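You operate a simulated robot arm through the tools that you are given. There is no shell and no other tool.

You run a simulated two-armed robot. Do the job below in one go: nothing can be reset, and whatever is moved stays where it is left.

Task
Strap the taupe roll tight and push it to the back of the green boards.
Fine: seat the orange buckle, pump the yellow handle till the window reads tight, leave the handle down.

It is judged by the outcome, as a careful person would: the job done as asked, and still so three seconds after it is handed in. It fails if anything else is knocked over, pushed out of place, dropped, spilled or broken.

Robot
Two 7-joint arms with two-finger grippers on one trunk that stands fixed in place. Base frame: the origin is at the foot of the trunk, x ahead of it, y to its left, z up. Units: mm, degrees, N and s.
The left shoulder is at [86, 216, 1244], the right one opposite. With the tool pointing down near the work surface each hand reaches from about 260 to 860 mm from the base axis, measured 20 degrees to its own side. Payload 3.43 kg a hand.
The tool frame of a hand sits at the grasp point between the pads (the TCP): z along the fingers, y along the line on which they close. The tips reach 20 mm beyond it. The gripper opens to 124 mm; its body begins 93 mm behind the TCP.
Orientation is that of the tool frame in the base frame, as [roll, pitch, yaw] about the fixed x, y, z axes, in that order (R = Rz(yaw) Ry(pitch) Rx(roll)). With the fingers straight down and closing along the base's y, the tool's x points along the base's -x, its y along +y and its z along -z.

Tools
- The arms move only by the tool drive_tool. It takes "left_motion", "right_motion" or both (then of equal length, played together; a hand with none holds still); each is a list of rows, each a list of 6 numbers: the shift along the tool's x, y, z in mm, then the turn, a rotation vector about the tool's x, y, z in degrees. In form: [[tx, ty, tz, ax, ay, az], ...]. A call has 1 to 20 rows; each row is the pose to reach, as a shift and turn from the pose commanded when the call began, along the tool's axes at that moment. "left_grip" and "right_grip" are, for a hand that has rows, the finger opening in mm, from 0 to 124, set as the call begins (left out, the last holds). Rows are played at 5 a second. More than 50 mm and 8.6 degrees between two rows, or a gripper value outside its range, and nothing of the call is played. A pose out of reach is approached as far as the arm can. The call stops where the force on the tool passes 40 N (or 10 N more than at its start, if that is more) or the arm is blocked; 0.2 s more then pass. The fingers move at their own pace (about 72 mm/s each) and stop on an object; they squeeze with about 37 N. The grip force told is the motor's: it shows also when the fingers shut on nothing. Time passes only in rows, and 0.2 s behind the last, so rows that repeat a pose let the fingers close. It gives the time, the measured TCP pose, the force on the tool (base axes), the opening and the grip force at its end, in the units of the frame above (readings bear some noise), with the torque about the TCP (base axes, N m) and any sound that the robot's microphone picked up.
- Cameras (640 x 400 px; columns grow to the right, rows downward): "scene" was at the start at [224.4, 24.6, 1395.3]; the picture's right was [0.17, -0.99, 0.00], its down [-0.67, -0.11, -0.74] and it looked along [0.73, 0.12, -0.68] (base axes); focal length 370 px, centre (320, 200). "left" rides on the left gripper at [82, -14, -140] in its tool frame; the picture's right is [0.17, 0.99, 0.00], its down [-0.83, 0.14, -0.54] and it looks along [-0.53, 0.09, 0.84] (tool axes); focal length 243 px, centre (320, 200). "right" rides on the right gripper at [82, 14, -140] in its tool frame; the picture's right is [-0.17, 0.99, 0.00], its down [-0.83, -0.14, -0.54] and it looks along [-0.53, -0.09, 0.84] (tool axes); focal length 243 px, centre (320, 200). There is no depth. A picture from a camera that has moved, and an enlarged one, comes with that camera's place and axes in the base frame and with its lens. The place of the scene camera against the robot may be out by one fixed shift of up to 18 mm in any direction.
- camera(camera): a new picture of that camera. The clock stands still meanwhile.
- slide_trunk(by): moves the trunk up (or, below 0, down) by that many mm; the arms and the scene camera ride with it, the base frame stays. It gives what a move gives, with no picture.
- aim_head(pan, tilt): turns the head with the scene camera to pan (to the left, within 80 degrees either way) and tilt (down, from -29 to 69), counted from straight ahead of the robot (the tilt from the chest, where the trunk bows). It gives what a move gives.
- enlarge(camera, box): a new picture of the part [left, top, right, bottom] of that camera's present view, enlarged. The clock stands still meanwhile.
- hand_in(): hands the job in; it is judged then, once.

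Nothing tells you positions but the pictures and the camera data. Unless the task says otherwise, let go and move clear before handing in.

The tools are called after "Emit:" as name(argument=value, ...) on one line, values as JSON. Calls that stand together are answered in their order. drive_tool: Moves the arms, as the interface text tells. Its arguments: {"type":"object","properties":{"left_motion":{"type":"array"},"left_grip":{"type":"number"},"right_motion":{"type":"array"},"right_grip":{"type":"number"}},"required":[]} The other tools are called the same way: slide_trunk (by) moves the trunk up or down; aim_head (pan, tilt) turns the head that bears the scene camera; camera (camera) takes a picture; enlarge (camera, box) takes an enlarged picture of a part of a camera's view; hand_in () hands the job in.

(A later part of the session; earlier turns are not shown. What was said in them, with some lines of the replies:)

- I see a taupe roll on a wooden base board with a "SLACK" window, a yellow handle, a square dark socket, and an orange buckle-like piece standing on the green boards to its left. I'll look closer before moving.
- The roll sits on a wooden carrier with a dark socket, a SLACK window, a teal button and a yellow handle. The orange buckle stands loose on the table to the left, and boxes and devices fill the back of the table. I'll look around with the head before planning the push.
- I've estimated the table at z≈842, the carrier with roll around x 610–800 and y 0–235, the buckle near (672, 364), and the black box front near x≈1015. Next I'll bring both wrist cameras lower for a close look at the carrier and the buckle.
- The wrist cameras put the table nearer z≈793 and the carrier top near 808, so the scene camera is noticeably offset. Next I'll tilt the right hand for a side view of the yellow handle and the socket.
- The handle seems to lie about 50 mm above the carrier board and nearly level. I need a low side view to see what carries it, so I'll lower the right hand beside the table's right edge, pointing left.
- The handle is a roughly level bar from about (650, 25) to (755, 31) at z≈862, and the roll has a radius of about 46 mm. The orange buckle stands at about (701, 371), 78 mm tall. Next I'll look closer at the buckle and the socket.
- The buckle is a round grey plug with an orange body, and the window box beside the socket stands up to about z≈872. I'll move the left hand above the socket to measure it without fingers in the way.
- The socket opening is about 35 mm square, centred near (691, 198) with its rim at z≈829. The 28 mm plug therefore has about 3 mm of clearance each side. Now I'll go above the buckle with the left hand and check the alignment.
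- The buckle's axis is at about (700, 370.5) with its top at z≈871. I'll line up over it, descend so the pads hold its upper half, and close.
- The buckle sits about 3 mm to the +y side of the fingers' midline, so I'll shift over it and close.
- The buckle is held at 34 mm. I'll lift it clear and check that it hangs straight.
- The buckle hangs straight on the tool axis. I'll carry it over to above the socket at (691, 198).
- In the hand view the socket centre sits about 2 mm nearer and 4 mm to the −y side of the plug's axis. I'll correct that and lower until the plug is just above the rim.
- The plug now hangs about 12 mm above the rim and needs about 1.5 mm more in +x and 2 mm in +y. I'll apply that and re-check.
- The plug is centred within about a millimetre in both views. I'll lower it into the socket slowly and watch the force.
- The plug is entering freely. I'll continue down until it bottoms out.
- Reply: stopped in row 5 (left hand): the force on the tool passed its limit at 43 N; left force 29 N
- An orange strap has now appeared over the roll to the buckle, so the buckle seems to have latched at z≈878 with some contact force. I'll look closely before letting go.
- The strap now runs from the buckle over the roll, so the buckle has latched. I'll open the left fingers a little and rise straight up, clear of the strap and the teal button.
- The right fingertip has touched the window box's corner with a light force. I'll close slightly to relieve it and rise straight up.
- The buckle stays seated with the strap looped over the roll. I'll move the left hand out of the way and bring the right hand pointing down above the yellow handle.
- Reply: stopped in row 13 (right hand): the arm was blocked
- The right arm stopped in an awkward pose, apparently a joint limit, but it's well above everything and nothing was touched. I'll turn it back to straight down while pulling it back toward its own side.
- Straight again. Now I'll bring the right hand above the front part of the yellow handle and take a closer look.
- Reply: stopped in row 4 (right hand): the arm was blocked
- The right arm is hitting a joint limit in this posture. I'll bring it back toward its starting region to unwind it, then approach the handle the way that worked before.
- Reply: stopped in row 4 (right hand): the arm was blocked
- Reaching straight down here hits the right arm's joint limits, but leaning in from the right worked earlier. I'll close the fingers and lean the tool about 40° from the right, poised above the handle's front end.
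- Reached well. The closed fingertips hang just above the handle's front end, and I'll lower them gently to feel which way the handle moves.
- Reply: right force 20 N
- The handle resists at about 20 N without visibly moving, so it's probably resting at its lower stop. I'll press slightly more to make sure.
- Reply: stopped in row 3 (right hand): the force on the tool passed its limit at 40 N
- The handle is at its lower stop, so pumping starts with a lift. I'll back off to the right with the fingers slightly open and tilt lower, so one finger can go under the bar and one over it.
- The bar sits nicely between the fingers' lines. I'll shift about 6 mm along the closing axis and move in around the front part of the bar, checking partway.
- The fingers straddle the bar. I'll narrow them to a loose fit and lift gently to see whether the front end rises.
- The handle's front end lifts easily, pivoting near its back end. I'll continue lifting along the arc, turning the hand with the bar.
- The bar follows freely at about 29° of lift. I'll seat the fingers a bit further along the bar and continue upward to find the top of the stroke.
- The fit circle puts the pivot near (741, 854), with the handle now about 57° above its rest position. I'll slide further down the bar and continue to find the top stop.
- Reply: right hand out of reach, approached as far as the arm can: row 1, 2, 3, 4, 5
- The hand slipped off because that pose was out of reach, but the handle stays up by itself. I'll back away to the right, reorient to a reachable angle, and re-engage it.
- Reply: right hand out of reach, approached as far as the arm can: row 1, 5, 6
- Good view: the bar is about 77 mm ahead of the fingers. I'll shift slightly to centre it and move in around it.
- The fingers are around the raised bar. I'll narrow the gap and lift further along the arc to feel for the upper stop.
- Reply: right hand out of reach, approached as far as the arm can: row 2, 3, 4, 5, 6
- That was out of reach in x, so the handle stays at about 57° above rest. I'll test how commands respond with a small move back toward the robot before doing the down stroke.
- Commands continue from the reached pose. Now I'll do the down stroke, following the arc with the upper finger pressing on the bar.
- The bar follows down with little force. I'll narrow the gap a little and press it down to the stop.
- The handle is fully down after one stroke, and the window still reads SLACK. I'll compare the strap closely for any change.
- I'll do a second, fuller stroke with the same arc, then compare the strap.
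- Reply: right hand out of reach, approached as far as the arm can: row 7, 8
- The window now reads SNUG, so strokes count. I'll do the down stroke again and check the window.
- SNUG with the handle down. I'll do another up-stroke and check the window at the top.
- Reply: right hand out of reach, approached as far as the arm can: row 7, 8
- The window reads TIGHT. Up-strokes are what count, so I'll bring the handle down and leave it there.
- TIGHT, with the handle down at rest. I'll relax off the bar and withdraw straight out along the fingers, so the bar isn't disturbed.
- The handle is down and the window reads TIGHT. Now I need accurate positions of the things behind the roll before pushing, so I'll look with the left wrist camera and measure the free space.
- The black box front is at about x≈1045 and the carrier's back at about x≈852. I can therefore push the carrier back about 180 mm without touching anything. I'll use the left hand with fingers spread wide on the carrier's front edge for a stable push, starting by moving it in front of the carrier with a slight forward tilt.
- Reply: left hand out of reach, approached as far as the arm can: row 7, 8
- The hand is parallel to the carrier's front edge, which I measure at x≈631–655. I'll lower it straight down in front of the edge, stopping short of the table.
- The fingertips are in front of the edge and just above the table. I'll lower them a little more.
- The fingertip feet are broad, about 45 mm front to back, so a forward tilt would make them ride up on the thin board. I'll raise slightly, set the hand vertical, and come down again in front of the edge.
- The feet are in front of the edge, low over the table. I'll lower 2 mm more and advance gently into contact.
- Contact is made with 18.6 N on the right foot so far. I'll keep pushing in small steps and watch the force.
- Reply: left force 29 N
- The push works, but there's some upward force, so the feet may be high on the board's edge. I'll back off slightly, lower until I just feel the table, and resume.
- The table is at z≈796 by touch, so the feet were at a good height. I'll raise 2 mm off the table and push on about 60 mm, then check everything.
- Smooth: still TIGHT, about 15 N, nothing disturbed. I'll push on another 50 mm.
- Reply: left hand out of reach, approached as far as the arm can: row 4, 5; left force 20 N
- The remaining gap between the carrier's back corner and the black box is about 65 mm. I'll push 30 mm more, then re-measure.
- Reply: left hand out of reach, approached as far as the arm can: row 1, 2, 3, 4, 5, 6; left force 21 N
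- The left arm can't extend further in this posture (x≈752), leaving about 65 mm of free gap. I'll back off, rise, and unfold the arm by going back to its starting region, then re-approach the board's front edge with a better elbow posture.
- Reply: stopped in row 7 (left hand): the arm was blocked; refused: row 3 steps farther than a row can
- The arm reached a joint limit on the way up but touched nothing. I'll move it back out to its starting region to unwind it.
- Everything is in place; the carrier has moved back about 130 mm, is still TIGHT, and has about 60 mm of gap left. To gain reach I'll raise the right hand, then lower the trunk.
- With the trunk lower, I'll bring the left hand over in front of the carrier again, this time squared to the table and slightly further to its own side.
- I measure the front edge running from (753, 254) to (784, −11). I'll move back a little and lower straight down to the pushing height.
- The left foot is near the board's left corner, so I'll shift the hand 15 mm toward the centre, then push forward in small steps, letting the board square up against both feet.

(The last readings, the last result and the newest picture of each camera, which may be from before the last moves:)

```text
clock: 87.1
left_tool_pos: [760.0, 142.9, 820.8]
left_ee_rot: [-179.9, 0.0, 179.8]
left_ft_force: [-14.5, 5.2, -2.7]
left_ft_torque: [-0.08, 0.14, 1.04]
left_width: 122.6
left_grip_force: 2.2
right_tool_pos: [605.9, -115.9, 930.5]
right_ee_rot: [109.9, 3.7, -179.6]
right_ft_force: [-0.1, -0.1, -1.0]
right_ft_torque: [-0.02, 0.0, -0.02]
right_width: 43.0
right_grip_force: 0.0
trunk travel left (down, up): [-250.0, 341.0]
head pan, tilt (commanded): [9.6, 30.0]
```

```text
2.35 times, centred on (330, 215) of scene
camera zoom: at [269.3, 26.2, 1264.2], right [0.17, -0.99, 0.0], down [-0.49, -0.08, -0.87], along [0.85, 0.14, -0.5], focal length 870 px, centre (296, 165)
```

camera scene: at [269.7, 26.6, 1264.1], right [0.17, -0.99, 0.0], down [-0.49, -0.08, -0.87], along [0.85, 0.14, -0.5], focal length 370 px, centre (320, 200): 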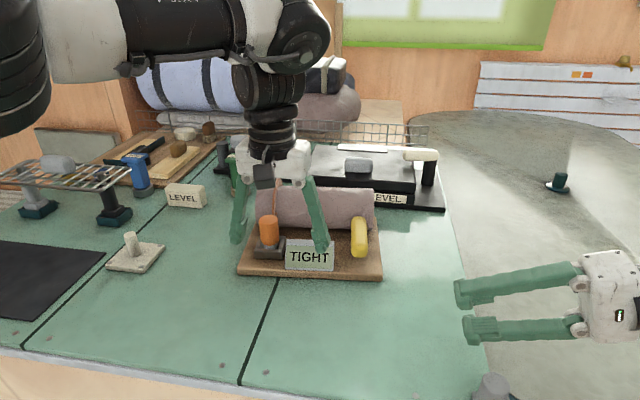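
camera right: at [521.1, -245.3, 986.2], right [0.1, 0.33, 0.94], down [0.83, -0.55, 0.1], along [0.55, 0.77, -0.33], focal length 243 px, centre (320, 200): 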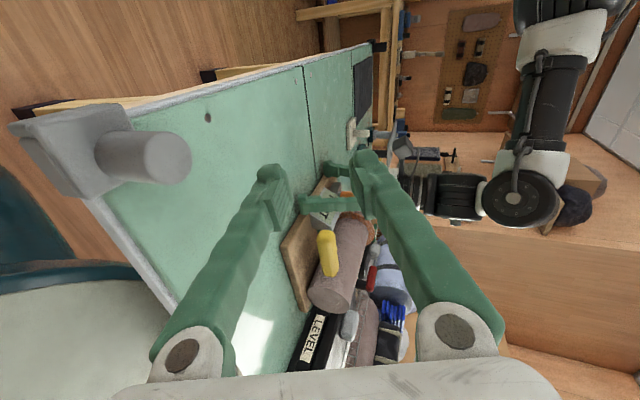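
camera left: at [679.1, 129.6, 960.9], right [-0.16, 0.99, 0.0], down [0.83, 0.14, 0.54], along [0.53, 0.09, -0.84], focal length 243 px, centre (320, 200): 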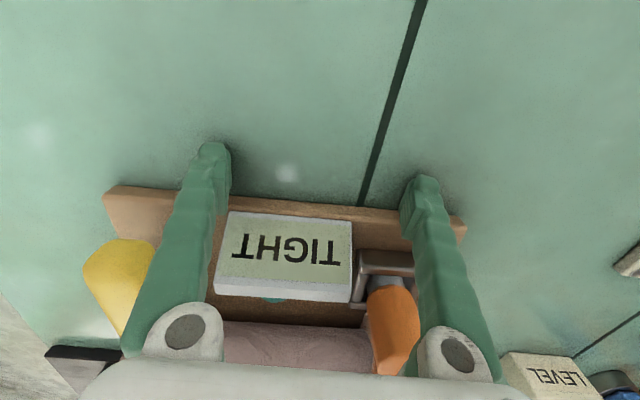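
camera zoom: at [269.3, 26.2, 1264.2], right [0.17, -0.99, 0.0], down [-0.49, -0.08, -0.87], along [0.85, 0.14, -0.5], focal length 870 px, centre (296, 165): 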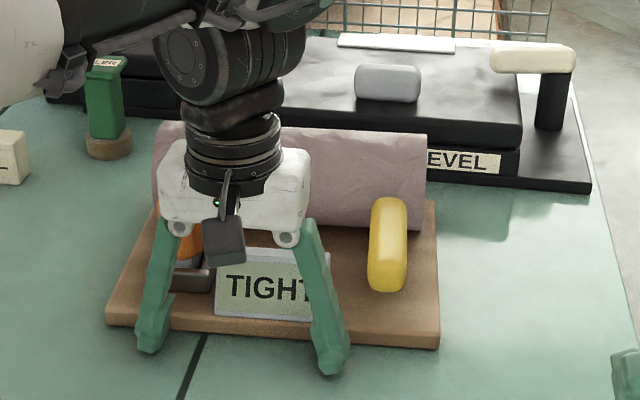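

The reach is fine now and the board is squaring up. I'll push another 15 mm and check the gap from the side.

Emit:
drive_tool(left_motion=[[-4, 0, 0, 0, 0, 0], [-8, 0, 0, 0, 0, 0], [-12, 0, 0, 0, 0, 0], [-16, 0, 0, 0, 0, 0], [-16, 0, 0, 0, 0, 0]])

Emit:
enlarge(camera="right", box=[260, 170, 420, 370])

Emit:
camera(camera="left")

Emit:
enlarge(camera="scene", box=[210, 130, 450, 300])

```text
clock: 87.7
left_tool_pos: [780.3, 171.7, 838.4]
left_ee_rot: [-176.8, 0.8, -177.1]
left_ft_force: [-13.1, 2.0, 11.0]
left_ft_torque: [-0.75, -0.1, -0.86]
left_width: 120.3
left_grip_force: 0.2
right_tool_pos: [605.1, -116.6, 930.5]
right_ee_rot: [109.7, 3.7, -179.6]
right_ft_force: [0.2, 0.8, 0.1]
right_ft_torque: [0.0, 0.0, 0.02]
right_width: 43.1
right_grip_force: 0.1
trunk travel left (down, up): [-250.0, 341.0]
head pan, tilt (commanded): [9.6, 30.0]
stopped in row 3 (left hand): the force on the tool passed its limit at 66 N (the readings are from after the stop); the commanded pose is now the measured one
```

```text
2.00 times, centred on (340, 270) of right
camera zoom: at [521.1, -244.7, 986.5], right [0.1, 0.33, 0.94], down [0.83, -0.55, 0.1], along [0.55, 0.77, -0.33], focal length 485 px, centre (280, 60)
```

zoom: 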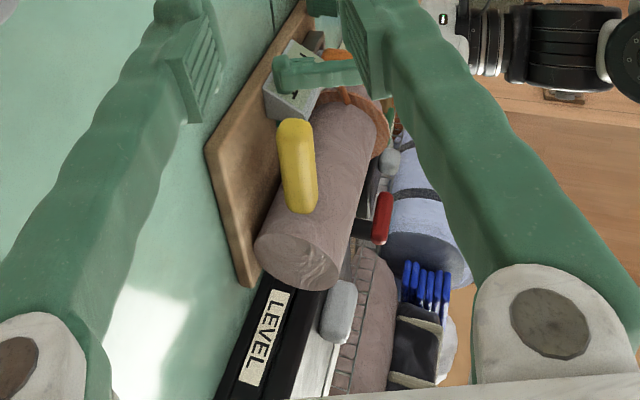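

```text
taken
camera left: at [697.6, 160.8, 978.0], right [-0.21, 0.98, -0.06], down [0.81, 0.21, 0.54], along [0.54, 0.07, -0.84], focal length 243 px, centre (320, 200)
```

left: 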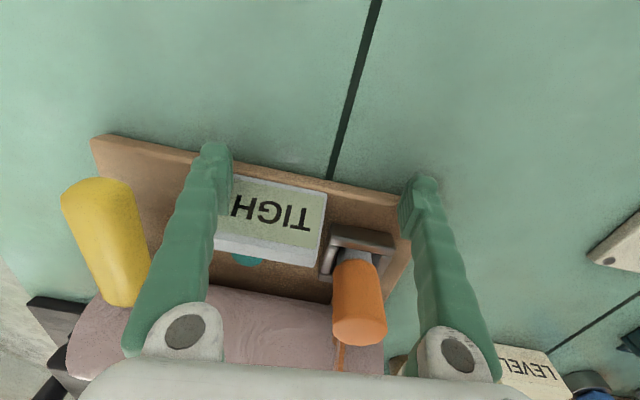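

```text
2.35 times, centred on (330, 215) of scene
camera zoom: at [269.2, 26.6, 1264.3], right [0.17, -0.99, 0.0], down [-0.49, -0.08, -0.87], along [0.85, 0.14, -0.5], focal length 870 px, centre (296, 165)
```

zoom: 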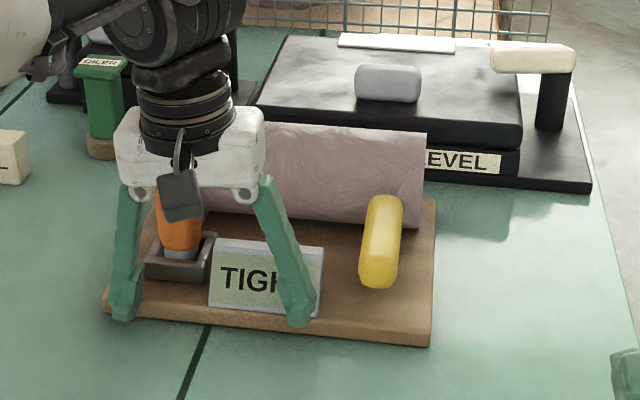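

The arm snapped to another posture and the hand jumped up slightly (force spike), with a foot now above the board's front edge. I'll lift straight up and away before doing anything else.

Emit:
drive_tool(left_motion=[[5, 0, -6, 0, 0, 0], [8, 0, -20, 0, 0, 0], [8, 0, -45, 0, 0, 0], [8, 0, -75, 0, 0, 0], [8, 0, -105, 0, 0, 0], [8, 0, -105, 0, 0, 0]])

Emit:
camera(camera="scene")

Emit:
camera(camera="left")

Emit:
enlarge(camera="right", box=[260, 140, 420, 370])

```text
clock: 89.1
left_tool_pos: [773.4, 178.5, 943.5]
left_ee_rot: [-176.5, 1.1, -176.8]
left_ft_force: [-1.2, 0.0, 0.0]
left_ft_torque: [-0.03, 0.03, 0.0]
left_width: 120.1
left_grip_force: 0.3
right_tool_pos: [607.0, -117.3, 929.5]
right_ee_rot: [109.8, 3.7, -179.6]
right_ft_force: [-0.2, 0.1, 0.4]
right_ft_torque: [-0.03, -0.04, 0.0]
right_width: 43.3
right_grip_force: 0.1
trunk travel left (down, up): [-250.0, 341.0]
head pan, tilt (commanded): [9.6, 30.0]
```

```text
taken
camera scene: at [270.7, 26.0, 1263.9], right [0.17, -0.99, 0.0], down [-0.49, -0.08, -0.87], along [0.85, 0.14, -0.5], focal length 370 px, centre (320, 200)
```

scene: 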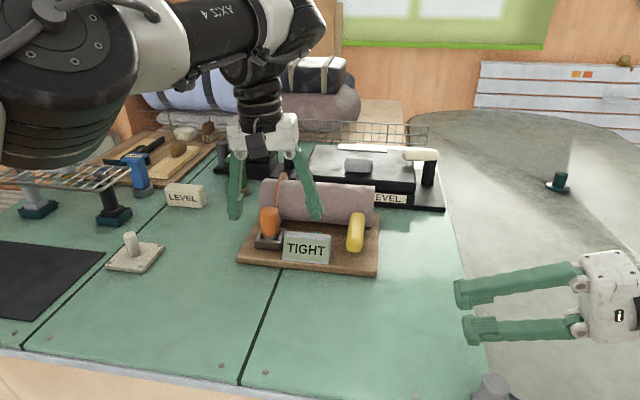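

```text
taken
camera left: at [689.7, 168.8, 1083.1], right [-0.22, 0.97, -0.06], down [0.81, 0.22, 0.55], along [0.55, 0.07, -0.84], focal length 243 px, centre (320, 200)
```

left: 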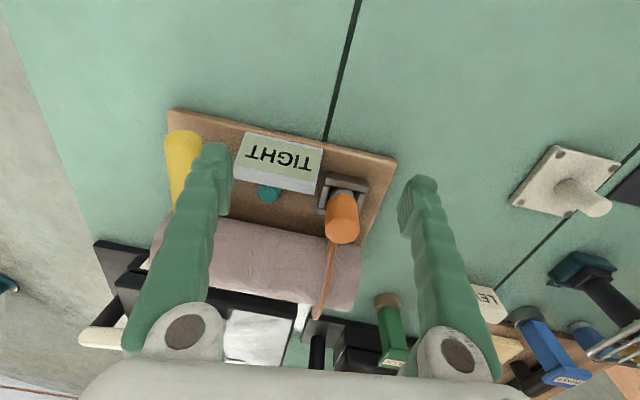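

```text
1.74 times, centred on (340, 255) of right
camera zoom: at [522.2, -245.4, 985.4], right [0.11, 0.33, 0.94], down [0.83, -0.55, 0.1], along [0.55, 0.77, -0.33], focal length 422 px, centre (285, 104)
```

zoom: 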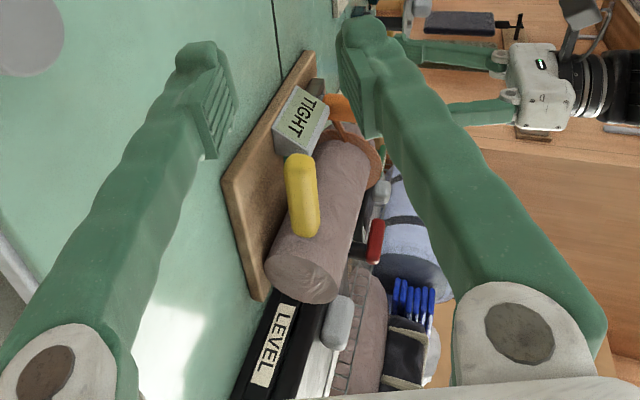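

The carrier is fine: TIGHT, handle down, buckle seated, nothing else touched. It's nearly square with about 57 mm to the box. I'll bring the left arm back out, then lean the hand in from its own side with fingers closed, which keeps the wrist in a comfortable zone for the last short push.

Emit:
drive_tool(left_motion=[[25, 24, -8, -0.6, 0.2, 0.5], [52, 48, -14, -1.2, 0.4, 1.1], [80, 74, -20, -1.8, 0.6, 1.6], [108, 100, -24, -2.4, 0.8, 2.1], [136, 125, -27, -3, 1, 2.7], [164.5, 149.9, -29.4, -3.5, 1.2, 3.2], [164.5, 149.9, -29.4, -3.5, 1.2, 3.2]], left_grip=0)

Emit:
camera(camera="scene")

```text
clock: 90.7
left_tool_pos: [600.2, 313.4, 958.4]
left_ee_rot: [179.5, -0.2, 179.6]
left_ft_force: [-0.5, -0.2, -0.2]
left_ft_torque: [0.04, 0.03, -0.02]
left_width: 0.0
left_grip_force: 34.5
right_tool_pos: [606.0, -116.9, 928.6]
right_ee_rot: [109.7, 3.7, -179.6]
right_ft_force: [-0.2, -0.1, 0.8]
right_ft_torque: [0.03, 0.0, 0.01]
right_width: 43.1
right_grip_force: 0.1
trunk travel left (down, up): [-250.0, 341.0]
head pan, tilt (commanded): [9.6, 30.0]
```

```text
taken
camera scene: at [271.1, 25.2, 1263.8], right [0.17, -0.99, 0.0], down [-0.49, -0.08, -0.87], along [0.85, 0.14, -0.5], focal length 370 px, centre (320, 200)
```

scene: 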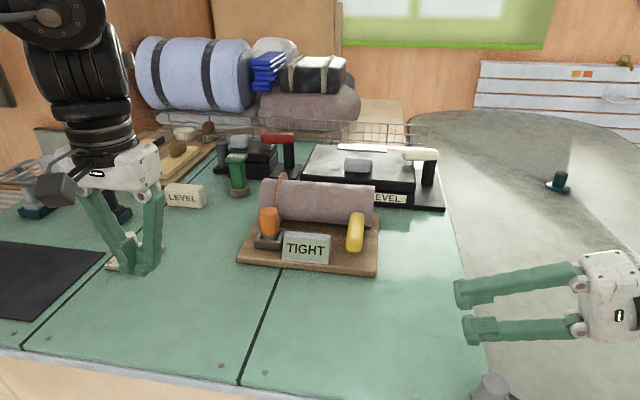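

Emit:
enlarge(camera="scene", box=[220, 130, 460, 290])

Emit:
drive_tool(left_motion=[[0, 0, -5, 6.7, 0, 0], [-10, 0, -10, 13.4, 0, 0], [-20, 0, -10, 20.1, 0, 0], [-30, -5, -5, 26.8, 0, 0], [-40, -10, 0, 33.5, 0, 0], [-50, -15, 5, 40, 0, 0], [-50, -15, 5, 40, 0, 0]])

Emit:
camera(camera="scene")

```text
2.50 times, centred on (340, 210) of scene
camera zoom: at [271.1, 25.2, 1263.8], right [0.17, -0.99, 0.0], down [-0.49, -0.08, -0.87], along [0.85, 0.14, -0.5], focal length 925 px, centre (270, 175)
```

zoom: 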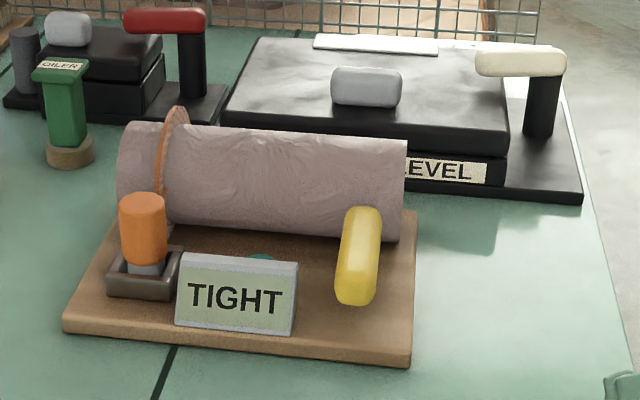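

```text
clock: 92.3
left_tool_pos: [650.7, 300.5, 955.5]
left_ee_rot: [-140.5, -0.1, 179.6]
left_ft_force: [0.3, 0.6, 0.6]
left_ft_torque: [0.02, 0.01, 0.01]
left_width: 0.1
left_grip_force: 34.0
right_tool_pos: [605.8, -116.6, 930.5]
right_ee_rot: [109.6, 3.7, -179.5]
right_ft_force: [-0.3, 0.7, 0.7]
right_ft_torque: [-0.03, 0.02, -0.02]
right_width: 43.1
right_grip_force: 0.0
trunk travel left (down, up): [-250.0, 341.0]
head pan, tilt (commanded): [9.6, 30.0]
```

```text
taken
camera scene: at [269.8, 25.3, 1264.1], right [0.17, -0.99, 0.0], down [-0.49, -0.08, -0.87], along [0.85, 0.14, -0.5], focal length 370 px, centre (320, 200)
```

scene: 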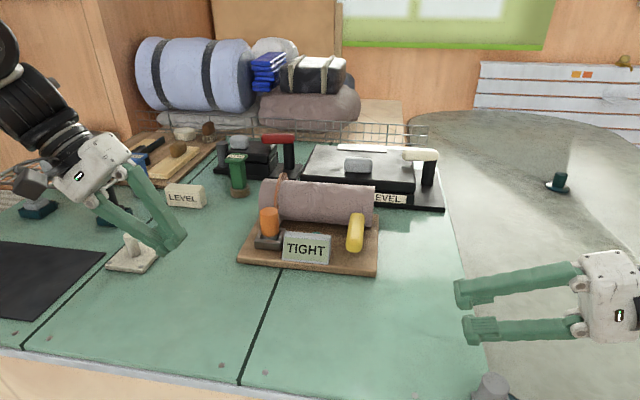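

The leaned pose works well. I'll bring the closed fingers down in front of the middle of the board's front edge.

Emit:
drive_tool(left_motion=[[-19, -18.8, 28.9, 0, 0, 0], [-38, -37.7, 57.8, 0, 0, 0], [-56, -56.5, 86.6, 0, 0, 0], [-75, -75.4, 115.5, 0, 0, 0], [-92, -94.2, 144.4, 0, 0, 0], [-92, -94.2, 144.4, 0, 0, 0]])

Emit:
camera(camera="left")

Emit:
enlarge(camera="scene", box=[180, 110, 440, 300])

```text
clock: 93.7
left_tool_pos: [744.0, 136.3, 905.4]
left_ee_rot: [-140.5, -0.2, 179.6]
left_ft_force: [-0.1, 0.0, 0.2]
left_ft_torque: [-0.03, 0.02, 0.0]
left_width: 0.0
left_grip_force: 34.8
right_tool_pos: [605.8, -116.8, 929.9]
right_ee_rot: [109.8, 3.8, -179.6]
right_ft_force: [-0.3, 0.3, 0.3]
right_ft_torque: [-0.02, -0.01, -0.02]
right_width: 43.1
right_grip_force: 0.0
trunk travel left (down, up): [-250.0, 341.0]
head pan, tilt (commanded): [9.6, 30.0]
```

```text
taken
camera left: at [662.8, 215.3, 1022.4], right [-0.16, 0.76, -0.63], down [0.83, 0.45, 0.32], along [0.53, -0.47, -0.71], focal length 243 px, centre (320, 200)
```

left: 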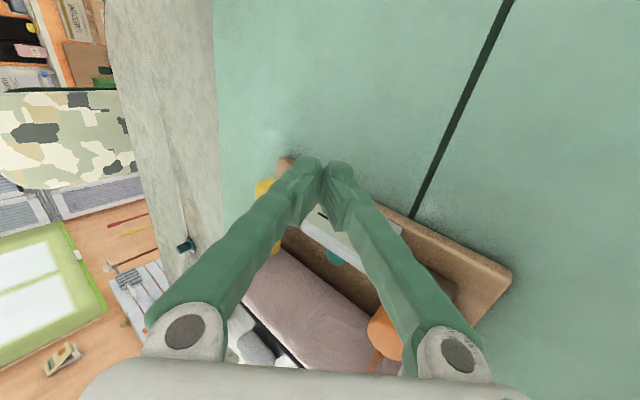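

```text
2.11 times, centred on (310, 205) of scene
camera zoom: at [269.8, 26.3, 1264.1], right [0.17, -0.99, 0.0], down [-0.49, -0.08, -0.87], along [0.85, 0.14, -0.5], focal length 779 px, centre (341, 190)
```

zoom: 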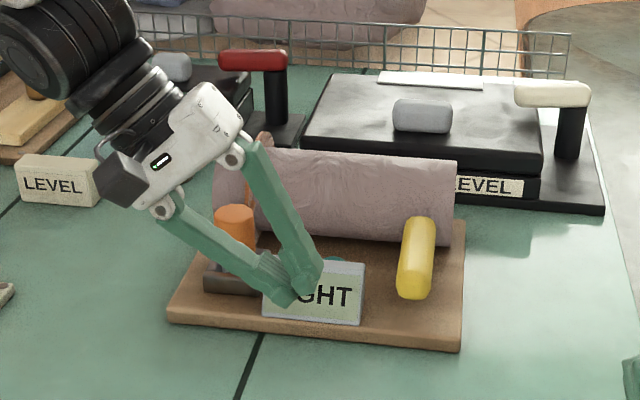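

The reach here is comfortable. I'll lower the fingertips in front of the edge toward the table.

Emit:
drive_tool(left_motion=[[0, 15, 18, 0, 0, 0], [0, 30, 36, 0, 0, 0], [0, 40, 48.5, 0, 0, 0], [0, 44.5, 54, 0, 0, 0], [0, 44.5, 54, 0, 0, 0]])

Emit:
enlarge(camera="scene", box=[230, 200, 400, 290])

Emit:
enlarge(camera="left", box=[220, 100, 420, 260])

Emit:
enlarge(camera="right", box=[250, 120, 410, 300])

```text
clock: 94.9
left_tool_pos: [741.1, 136.5, 833.9]
left_ee_rot: [-140.4, -0.2, 179.7]
left_ft_force: [0.7, 0.3, -0.3]
left_ft_torque: [0.03, -0.01, 0.01]
left_width: 0.0
left_grip_force: 34.7
right_tool_pos: [605.6, -116.4, 931.2]
right_ee_rot: [109.8, 3.6, -179.6]
right_ft_force: [0.6, 0.2, -0.5]
right_ft_torque: [0.0, -0.01, 0.0]
right_width: 42.8
right_grip_force: 0.0
trunk travel left (down, up): [-250.0, 341.0]
head pan, tilt (commanded): [9.6, 30.0]
```

```text
3.76 times, centred on (315, 245) of scene
camera zoom: at [270.3, 25.8, 1264.0], right [0.17, -0.99, 0.0], down [-0.49, -0.08, -0.87], along [0.85, 0.14, -0.5], focal length 1393 px, centre (339, 31)
```

zoom: 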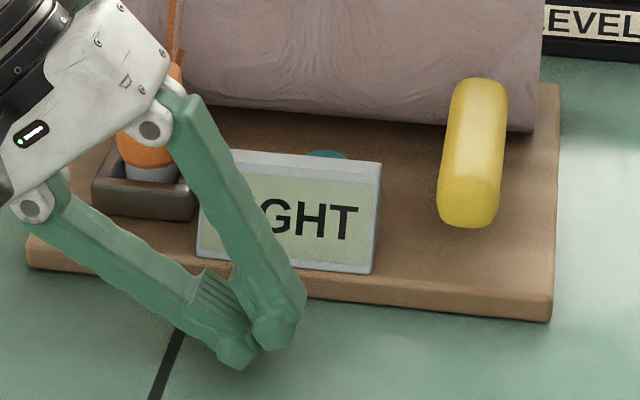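

```text
2.50 times, centred on (320, 180) of left
camera zoom: at [659.7, 215.9, 951.4], right [-0.16, 0.76, -0.63], down [0.83, 0.45, 0.32], along [0.53, -0.47, -0.71], focal length 606 px, centre (320, 250)
```

zoom: 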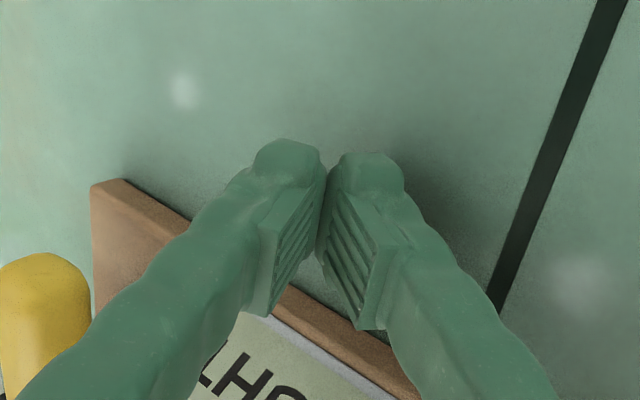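

```text
2.22 times, centred on (330, 210) of right
camera zoom: at [521.9, -245.5, 985.6], right [0.1, 0.33, 0.94], down [0.83, -0.55, 0.1], along [0.55, 0.77, -0.33], focal length 539 px, centre (298, 178)
```

zoom: 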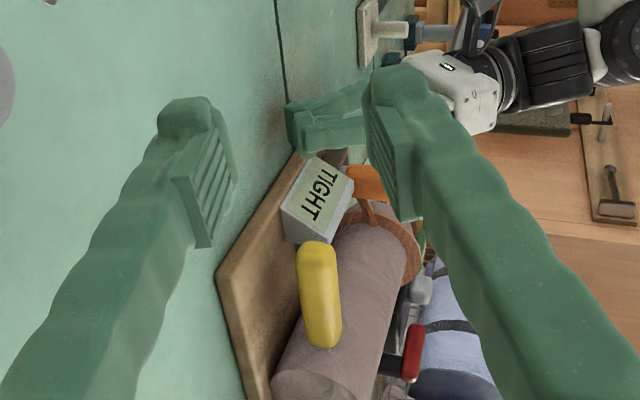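

Emit:
drive_tool(left_motion=[[0, 1.3, 1.5, 0, 0, 0], [0, 2.5, 3.1, 0, 0, 0], [0, 3.8, 4.6, 0, 0, 0], [0, 5.1, 6.2, 0, 0, 0], [0, 5.1, 6.2, 0, 0, 0]])

```text
clock: 96.1
left_tool_pos: [741.5, 135.7, 824.7]
left_ee_rot: [-140.3, -0.3, 179.6]
left_ft_force: [0.5, 0.2, -0.1]
left_ft_torque: [0.02, 0.02, -0.01]
left_width: 0.0
left_grip_force: 34.2
right_tool_pos: [605.8, -116.8, 929.8]
right_ee_rot: [109.7, 3.5, -179.6]
right_ft_force: [0.0, -0.3, -0.9]
right_ft_torque: [-0.01, -0.02, -0.01]
right_width: 43.1
right_grip_force: 0.0
trunk travel left (down, up): [-250.0, 341.0]
head pan, tilt (commanded): [9.6, 30.0]
```

Emit:
drive_tool(left_motion=[[0, 1.3, 1.5, 0, 0, 0], [0, 2.5, 3.1, 0, 0, 0], [0, 3.8, 4.6, 0, 0, 0], [0, 3.8, 4.6, 0, 0, 0]])

Emit:
enlarge(camera="scene", box=[260, 220, 340, 290])

```text
clock: 97.1
left_tool_pos: [741.2, 137.9, 821.1]
left_ee_rot: [-140.5, -0.2, 179.5]
left_ft_force: [-0.6, -0.3, -0.1]
left_ft_torque: [-0.04, -0.04, -0.03]
left_width: 0.0
left_grip_force: 34.2
right_tool_pos: [605.5, -116.8, 930.8]
right_ee_rot: [109.8, 3.5, -179.6]
right_ft_force: [0.0, -0.2, 0.5]
right_ft_torque: [0.0, 0.02, 0.0]
right_width: 43.1
right_grip_force: 0.0
trunk travel left (down, up): [-250.0, 341.0]
head pan, tilt (commanded): [9.6, 30.0]
```

```text
5.71 times, centred on (300, 255) of scene
camera zoom: at [270.3, 25.8, 1264.0], right [0.17, -0.99, 0.0], down [-0.49, -0.08, -0.87], along [0.85, 0.14, -0.5], focal length 2114 px, centre (434, -114)
```

zoom: 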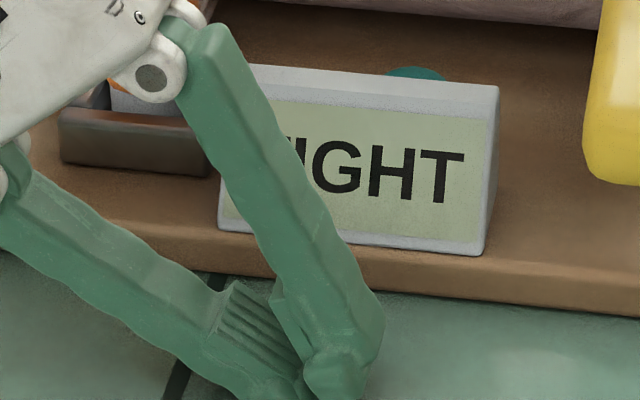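

Emit:
drive_tool(left_motion=[[0, 0.6, 0.8, 0, 0, 0], [0, 1.3, 1.5, 0, 0, 0], [0, 1.9, 2.3, 0, 0, 0], [0, 1.9, 2.3, 0, 0, 0]])

Emit:
enlarge(camera="scene", box=[270, 240, 320, 300])

```text
clock: 98.1
left_tool_pos: [739.7, 136.6, 816.9]
left_ee_rot: [-140.4, 0.0, 179.5]
left_ft_force: [2.0, 1.7, 6.4]
left_ft_torque: [0.07, -0.06, -0.04]
left_width: 0.0
left_grip_force: 34.6
right_tool_pos: [606.1, -116.1, 929.8]
right_ee_rot: [109.8, 3.6, -179.6]
right_ft_force: [-0.3, 0.5, -0.4]
right_ft_torque: [-0.01, -0.01, 0.0]
right_width: 43.0
right_grip_force: 0.1
trunk travel left (down, up): [-250.0, 341.0]
head pan, tilt (commanded): [9.6, 30.0]
```

```text
6.67 times, centred on (295, 270) of scene
camera zoom: at [269.7, 25.9, 1264.2], right [0.17, -0.99, 0.0], down [-0.49, -0.08, -0.87], along [0.85, 0.14, -0.5], focal length 2467 px, centre (487, -267)
```

zoom: 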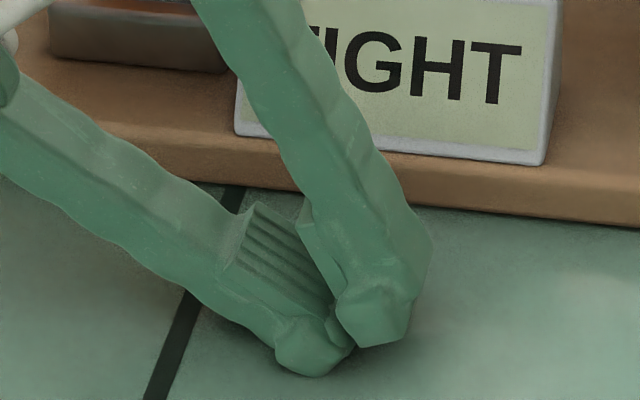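

The tips touch the table at TCP z≈817. I'll raise 1.5 mm and push forward in small steps to about x=790, then re-measure.

Emit:
drive_tool(left_motion=[[0, -1, -1.2, 0, 0, 0], [-8, -1, -1.2, 0, 0, 0], [-16, -1, -1.2, 0, 0, 0], [-22, -1, -1.2, 0, 0, 0], [-27, -1, -1.2, 0, 0, 0], [-32, -1, -1.2, 0, 0, 0], [-37, -1, -1.2, 0, 0, 0], [-42, -1, -1.2, 0, 0, 0], [-47, -1, -1.2, 0, 0, 0], [-50, -1, -1.2, 0, 0, 0]])

Emit:
enlarge(camera="scene", box=[180, 110, 440, 300])

Emit:
enlarge(camera="right", box=[250, 150, 410, 350])

```text
clock: 100.3
left_tool_pos: [790.2, 137.2, 819.3]
left_ee_rot: [-140.4, -0.1, 179.6]
left_ft_force: [-13.6, 0.3, 0.3]
left_ft_torque: [-0.06, 0.17, -0.01]
left_width: 5.9
left_grip_force: 34.5
right_tool_pos: [605.9, -116.6, 930.7]
right_ee_rot: [109.7, 3.7, -179.5]
right_ft_force: [-1.0, -0.6, -0.2]
right_ft_torque: [0.01, 0.01, 0.0]
right_width: 42.8
right_grip_force: 0.0
trunk travel left (down, up): [-250.0, 341.0]
head pan, tilt (commanded): [9.6, 30.0]
```

```text
2.11 times, centred on (310, 205) of scene
camera zoom: at [269.5, 25.9, 1264.1], right [0.17, -0.99, 0.0], down [-0.49, -0.08, -0.87], along [0.85, 0.14, -0.5], focal length 779 px, centre (341, 190)
```

zoom: 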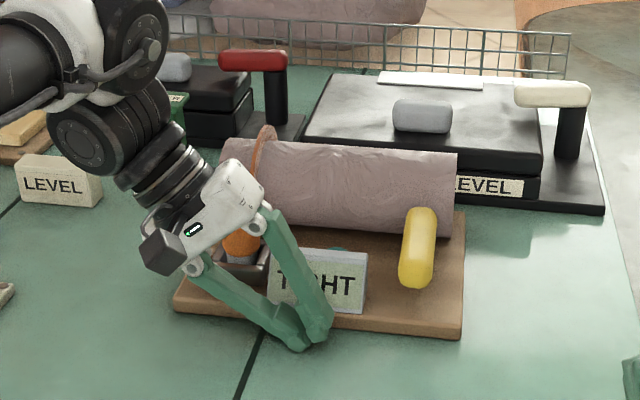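

```text
2.00 times, centred on (330, 250) of right
camera zoom: at [521.3, -245.4, 985.9], right [0.1, 0.33, 0.94], down [0.83, -0.55, 0.1], along [0.55, 0.77, -0.33], focal length 485 px, centre (300, 100)
```

zoom: 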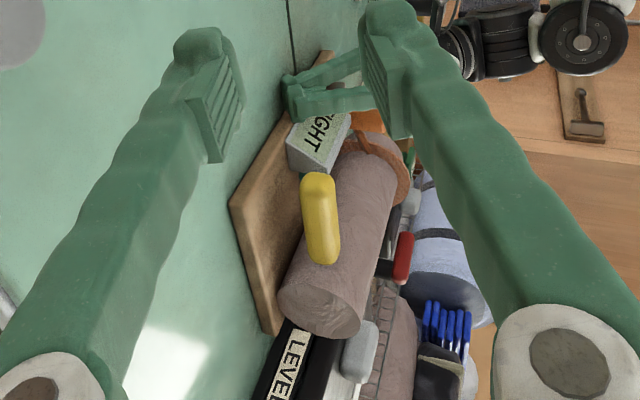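

The push is smooth at about 14 N, with roughly 36–44 mm of gap left. I'll push 20 mm more and re-check the gap.

Emit:
drive_tool(left_motion=[[-4, 0, 0, 0, 0, 0], [-8, 0, 0, 0, 0, 0], [-12, 0, 0, 0, 0, 0], [-16, 0, 0, 0, 0, 0], [-20, 0, 0, 0, 0, 0]])

Emit:
enlarge(camera="scene", box=[180, 110, 440, 300])

Emit:
enlarge(camera="right", box=[250, 150, 410, 350])

Emit:
enlarge(camera="right", box=[290, 270, 370, 360])

```text
clock: 101.5
left_tool_pos: [809.4, 137.9, 819.3]
left_ee_rot: [-140.3, -0.2, 179.6]
left_ft_force: [-17.1, 2.4, -0.4]
left_ft_torque: [-0.01, 0.11, -0.03]
left_width: 6.0
left_grip_force: 34.3
right_tool_pos: [605.6, -116.0, 930.5]
right_ee_rot: [109.8, 3.7, -179.5]
right_ft_force: [0.6, 0.4, 0.1]
right_ft_torque: [0.0, 0.02, 0.01]
right_width: 43.0
right_grip_force: 0.0
trunk travel left (down, up): [-250.0, 341.0]
head pan, tilt (commanded): [9.6, 30.0]
```

```text
2.11 times, centred on (310, 205) of scene
camera zoom: at [268.6, 26.0, 1264.3], right [0.17, -0.99, 0.0], down [-0.49, -0.08, -0.87], along [0.85, 0.14, -0.5], focal length 779 px, centre (341, 190)
```

zoom: 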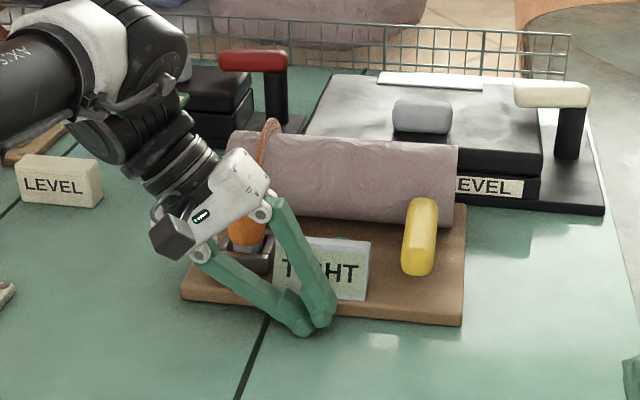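

```text
2.00 times, centred on (330, 250) of right
camera zoom: at [520.6, -245.4, 986.3], right [0.1, 0.33, 0.94], down [0.83, -0.55, 0.1], along [0.55, 0.77, -0.33], focal length 485 px, centre (300, 100)
```

zoom: 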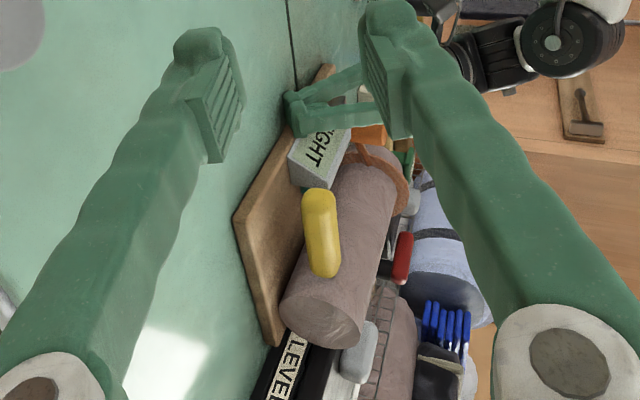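

```text
4.44 times, centred on (330, 315) of right
camera zoom: at [520.6, -245.4, 986.3], right [0.1, 0.33, 0.94], down [0.83, -0.55, 0.1], along [0.55, 0.77, -0.33], focal length 1078 px, centre (276, -311)
```

zoom: 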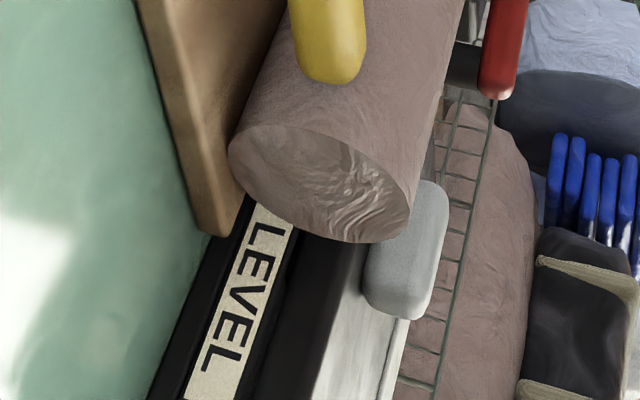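

The gap to the box is now about 18–20 mm at the nearest corner, which is as far back as it can safely go. I'll back the hand off, lift it clear and verify everything.

Emit:
drive_tool(left_motion=[[8, 0, 0, 0, 0, 0], [20, 0, 0, 0, 0, 0], [35, 0, 0, 0, 0, 0], [45, -15, -20, 0, 0, 0], [50, -35, -45, 0, 0, 0], [55, -55, -70, 0, 0, 0], [65, -60, -105, 0, 0, 0], [80, -55, -145, 0, 0, 0], [95, -50, -190, 0, 0, 0], [95, -50, -190, 0, 0, 0]])

Emit:
camera(camera="scene")

Emit:
enlarge(camera="scene", box=[200, 110, 460, 280])

Emit:
camera(camera="right")

```text
clock: 103.7
left_tool_pos: [715.0, 218.7, 998.5]
left_ee_rot: [-140.3, -0.2, 179.5]
left_ft_force: [0.4, 0.2, 0.0]
left_ft_torque: [-0.04, 0.02, -0.02]
left_width: 0.0
left_grip_force: 34.7
right_tool_pos: [607.1, -116.7, 929.1]
right_ee_rot: [109.7, 3.6, -179.6]
right_ft_force: [0.3, -0.2, 0.5]
right_ft_torque: [0.03, 0.02, 0.05]
right_width: 43.0
right_grip_force: 0.1
trunk travel left (down, up): [-250.0, 341.0]
head pan, tilt (commanded): [9.6, 30.0]
```

```text
taken
camera scene: at [271.3, 25.7, 1263.7], right [0.17, -0.99, 0.0], down [-0.49, -0.08, -0.87], along [0.85, 0.14, -0.5], focal length 370 px, centre (320, 200)
```

scene: 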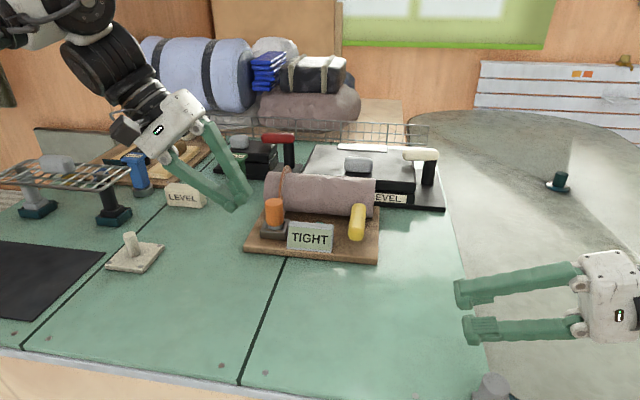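

```text
2.35 times, centred on (330, 195) of scene
camera zoom: at [271.3, 25.7, 1263.7], right [0.17, -0.99, 0.0], down [-0.49, -0.08, -0.87], along [0.85, 0.14, -0.5], focal length 870 px, centre (296, 212)
```

zoom: 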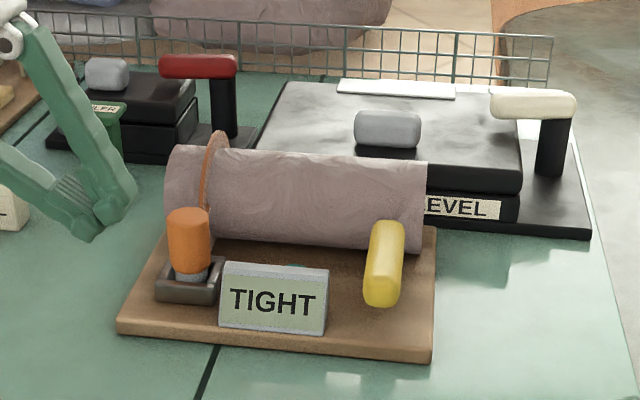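

```text
taken
camera right: at [522.7, -245.5, 985.0], right [0.11, 0.33, 0.94], down [0.83, -0.55, 0.1], along [0.55, 0.77, -0.34], focal length 243 px, centre (320, 200)
```

right: 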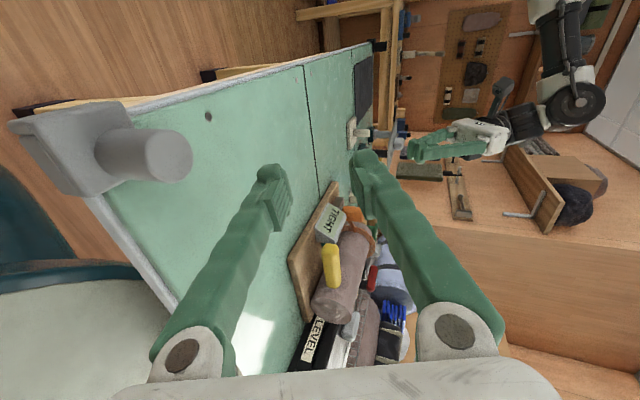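

Emit:
enlarge(camera="right", box=[270, 180, 400, 340])

Emit:
enlarge(camera="scene", box=[240, 160, 400, 270])

Emit:
camera(camera="left")

```text
2.50 times, centred on (335, 260) of right
camera zoom: at [522.7, -245.5, 985.0], right [0.11, 0.33, 0.94], down [0.83, -0.55, 0.1], along [0.55, 0.77, -0.34], focal length 606 px, centre (282, 50)
```

zoom: 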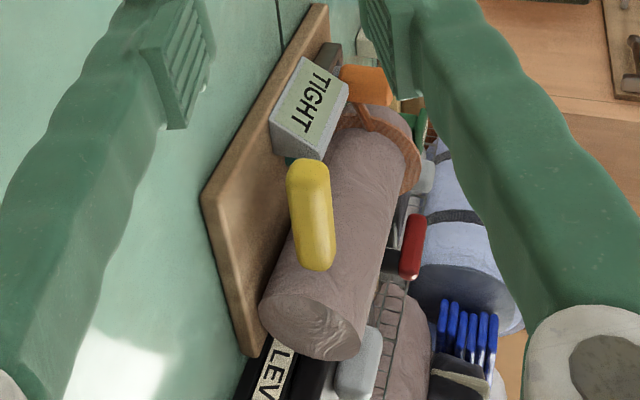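

```text
3.64 times, centred on (320, 215) of scene
camera zoom: at [271.3, 25.7, 1263.7], right [0.17, -0.99, 0.0], down [-0.49, -0.08, -0.87], along [0.85, 0.14, -0.5], focal length 1345 px, centre (320, 146)
```

zoom: 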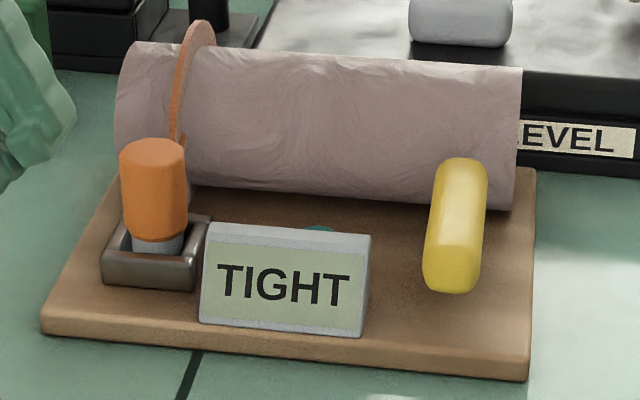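

```text
taken
camera left: at [634.5, 298.4, 1115.2], right [-0.16, 0.76, -0.63], down [0.84, 0.45, 0.32], along [0.53, -0.47, -0.71], focal length 243 px, centre (320, 200)
```

left: 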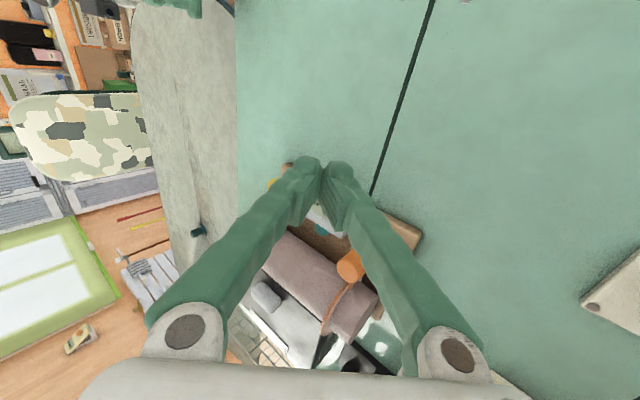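

Everything checks out: buckle seated, window TIGHT, handle down at its rest height, carrier at the back just short of the black box, nothing else moved. I'll move the left hand fully clear before handing in.

Emit:
drive_tool(left_motion=[[25, 17, -21, 0, 0, 0], [50, 35, -42, 0, 0, 0], [80, 53, -63, 0, 0, 0], [110, 72, -86, 0, 0, 0], [110, 72, -86, 0, 0, 0]])

Emit:
camera(camera="scene")

Emit:
enlarge(camera="scene", box=[120, 110, 460, 280])

```text
clock: 104.9
left_tool_pos: [608.7, 331.4, 1015.5]
left_ee_rot: [-140.5, -0.2, 179.7]
left_ft_force: [-0.4, 0.3, -0.5]
left_ft_torque: [-0.02, 0.04, 0.0]
left_width: 0.0
left_grip_force: 34.7
right_tool_pos: [606.9, -116.0, 929.5]
right_ee_rot: [109.7, 3.6, -179.6]
right_ft_force: [-0.2, -0.2, -0.4]
right_ft_torque: [0.02, -0.01, 0.0]
right_width: 42.9
right_grip_force: 0.1
trunk travel left (down, up): [-250.0, 341.0]
head pan, tilt (commanded): [9.6, 30.0]
```

```text
taken
camera scene: at [271.0, 25.4, 1263.8], right [0.17, -0.99, 0.0], down [-0.49, -0.08, -0.87], along [0.85, 0.14, -0.5], focal length 370 px, centre (320, 200)
```

scene: 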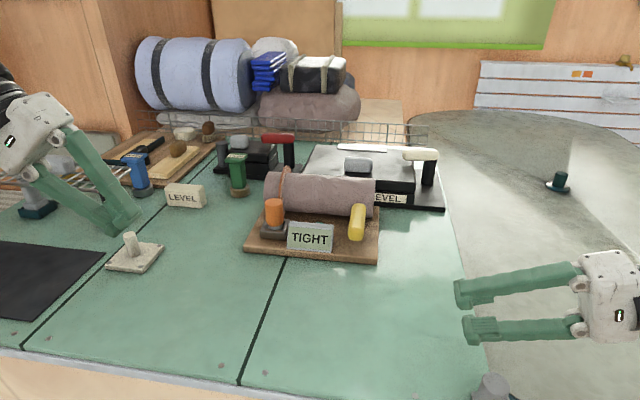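

```text
1.88 times, centred on (290, 195) of scene
camera zoom: at [271.0, 25.4, 1263.8], right [0.17, -0.99, 0.0], down [-0.49, -0.08, -0.87], along [0.85, 0.14, -0.5], focal length 696 px, centre (376, 209)
```

zoom: 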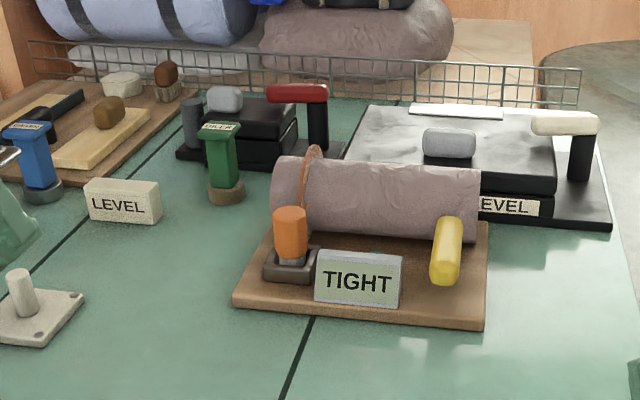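

The roll is strapped: the buckle is seated, the window reads TIGHT and the handle is down. It sits at the back of the boards just short of the black box, everything else is in place, and both hands are clear, so I'm handing it in.

Emit:
hand_in()

```text
The job is handed in.
```

I strapped the taupe roll tight and pushed it back as far as it could safely go. It stops about 20 mm short of the black SPANNER/LEVEL box. It isn't at the far edge of the green boards, because that box stands in the way and I didn't move it.

- **Buckle:** the orange buckle is seated in its socket, and the strap runs over the roll.
- **Tension:** the window went from SLACK to SNUG to TIGHT over three strokes of the yellow handle.
- **Handle:** it is down at its rest position.
- **Push:** the carrier moved back about 180 mm and sits square to the boards.

There were two unplanned contacts, both on the carrier itself. The left fingertip touched the corner of the window box while letting go of the buckle. Later the left hand jumped up onto the board's front edge during the push, with a 66 N force spike. I lifted clear and checked: the window still read TIGHT, the handle was down and the buckle was seated.

I saw nothing else knocked over or moved in the final pictures. Both hands were clear when I handed it in.
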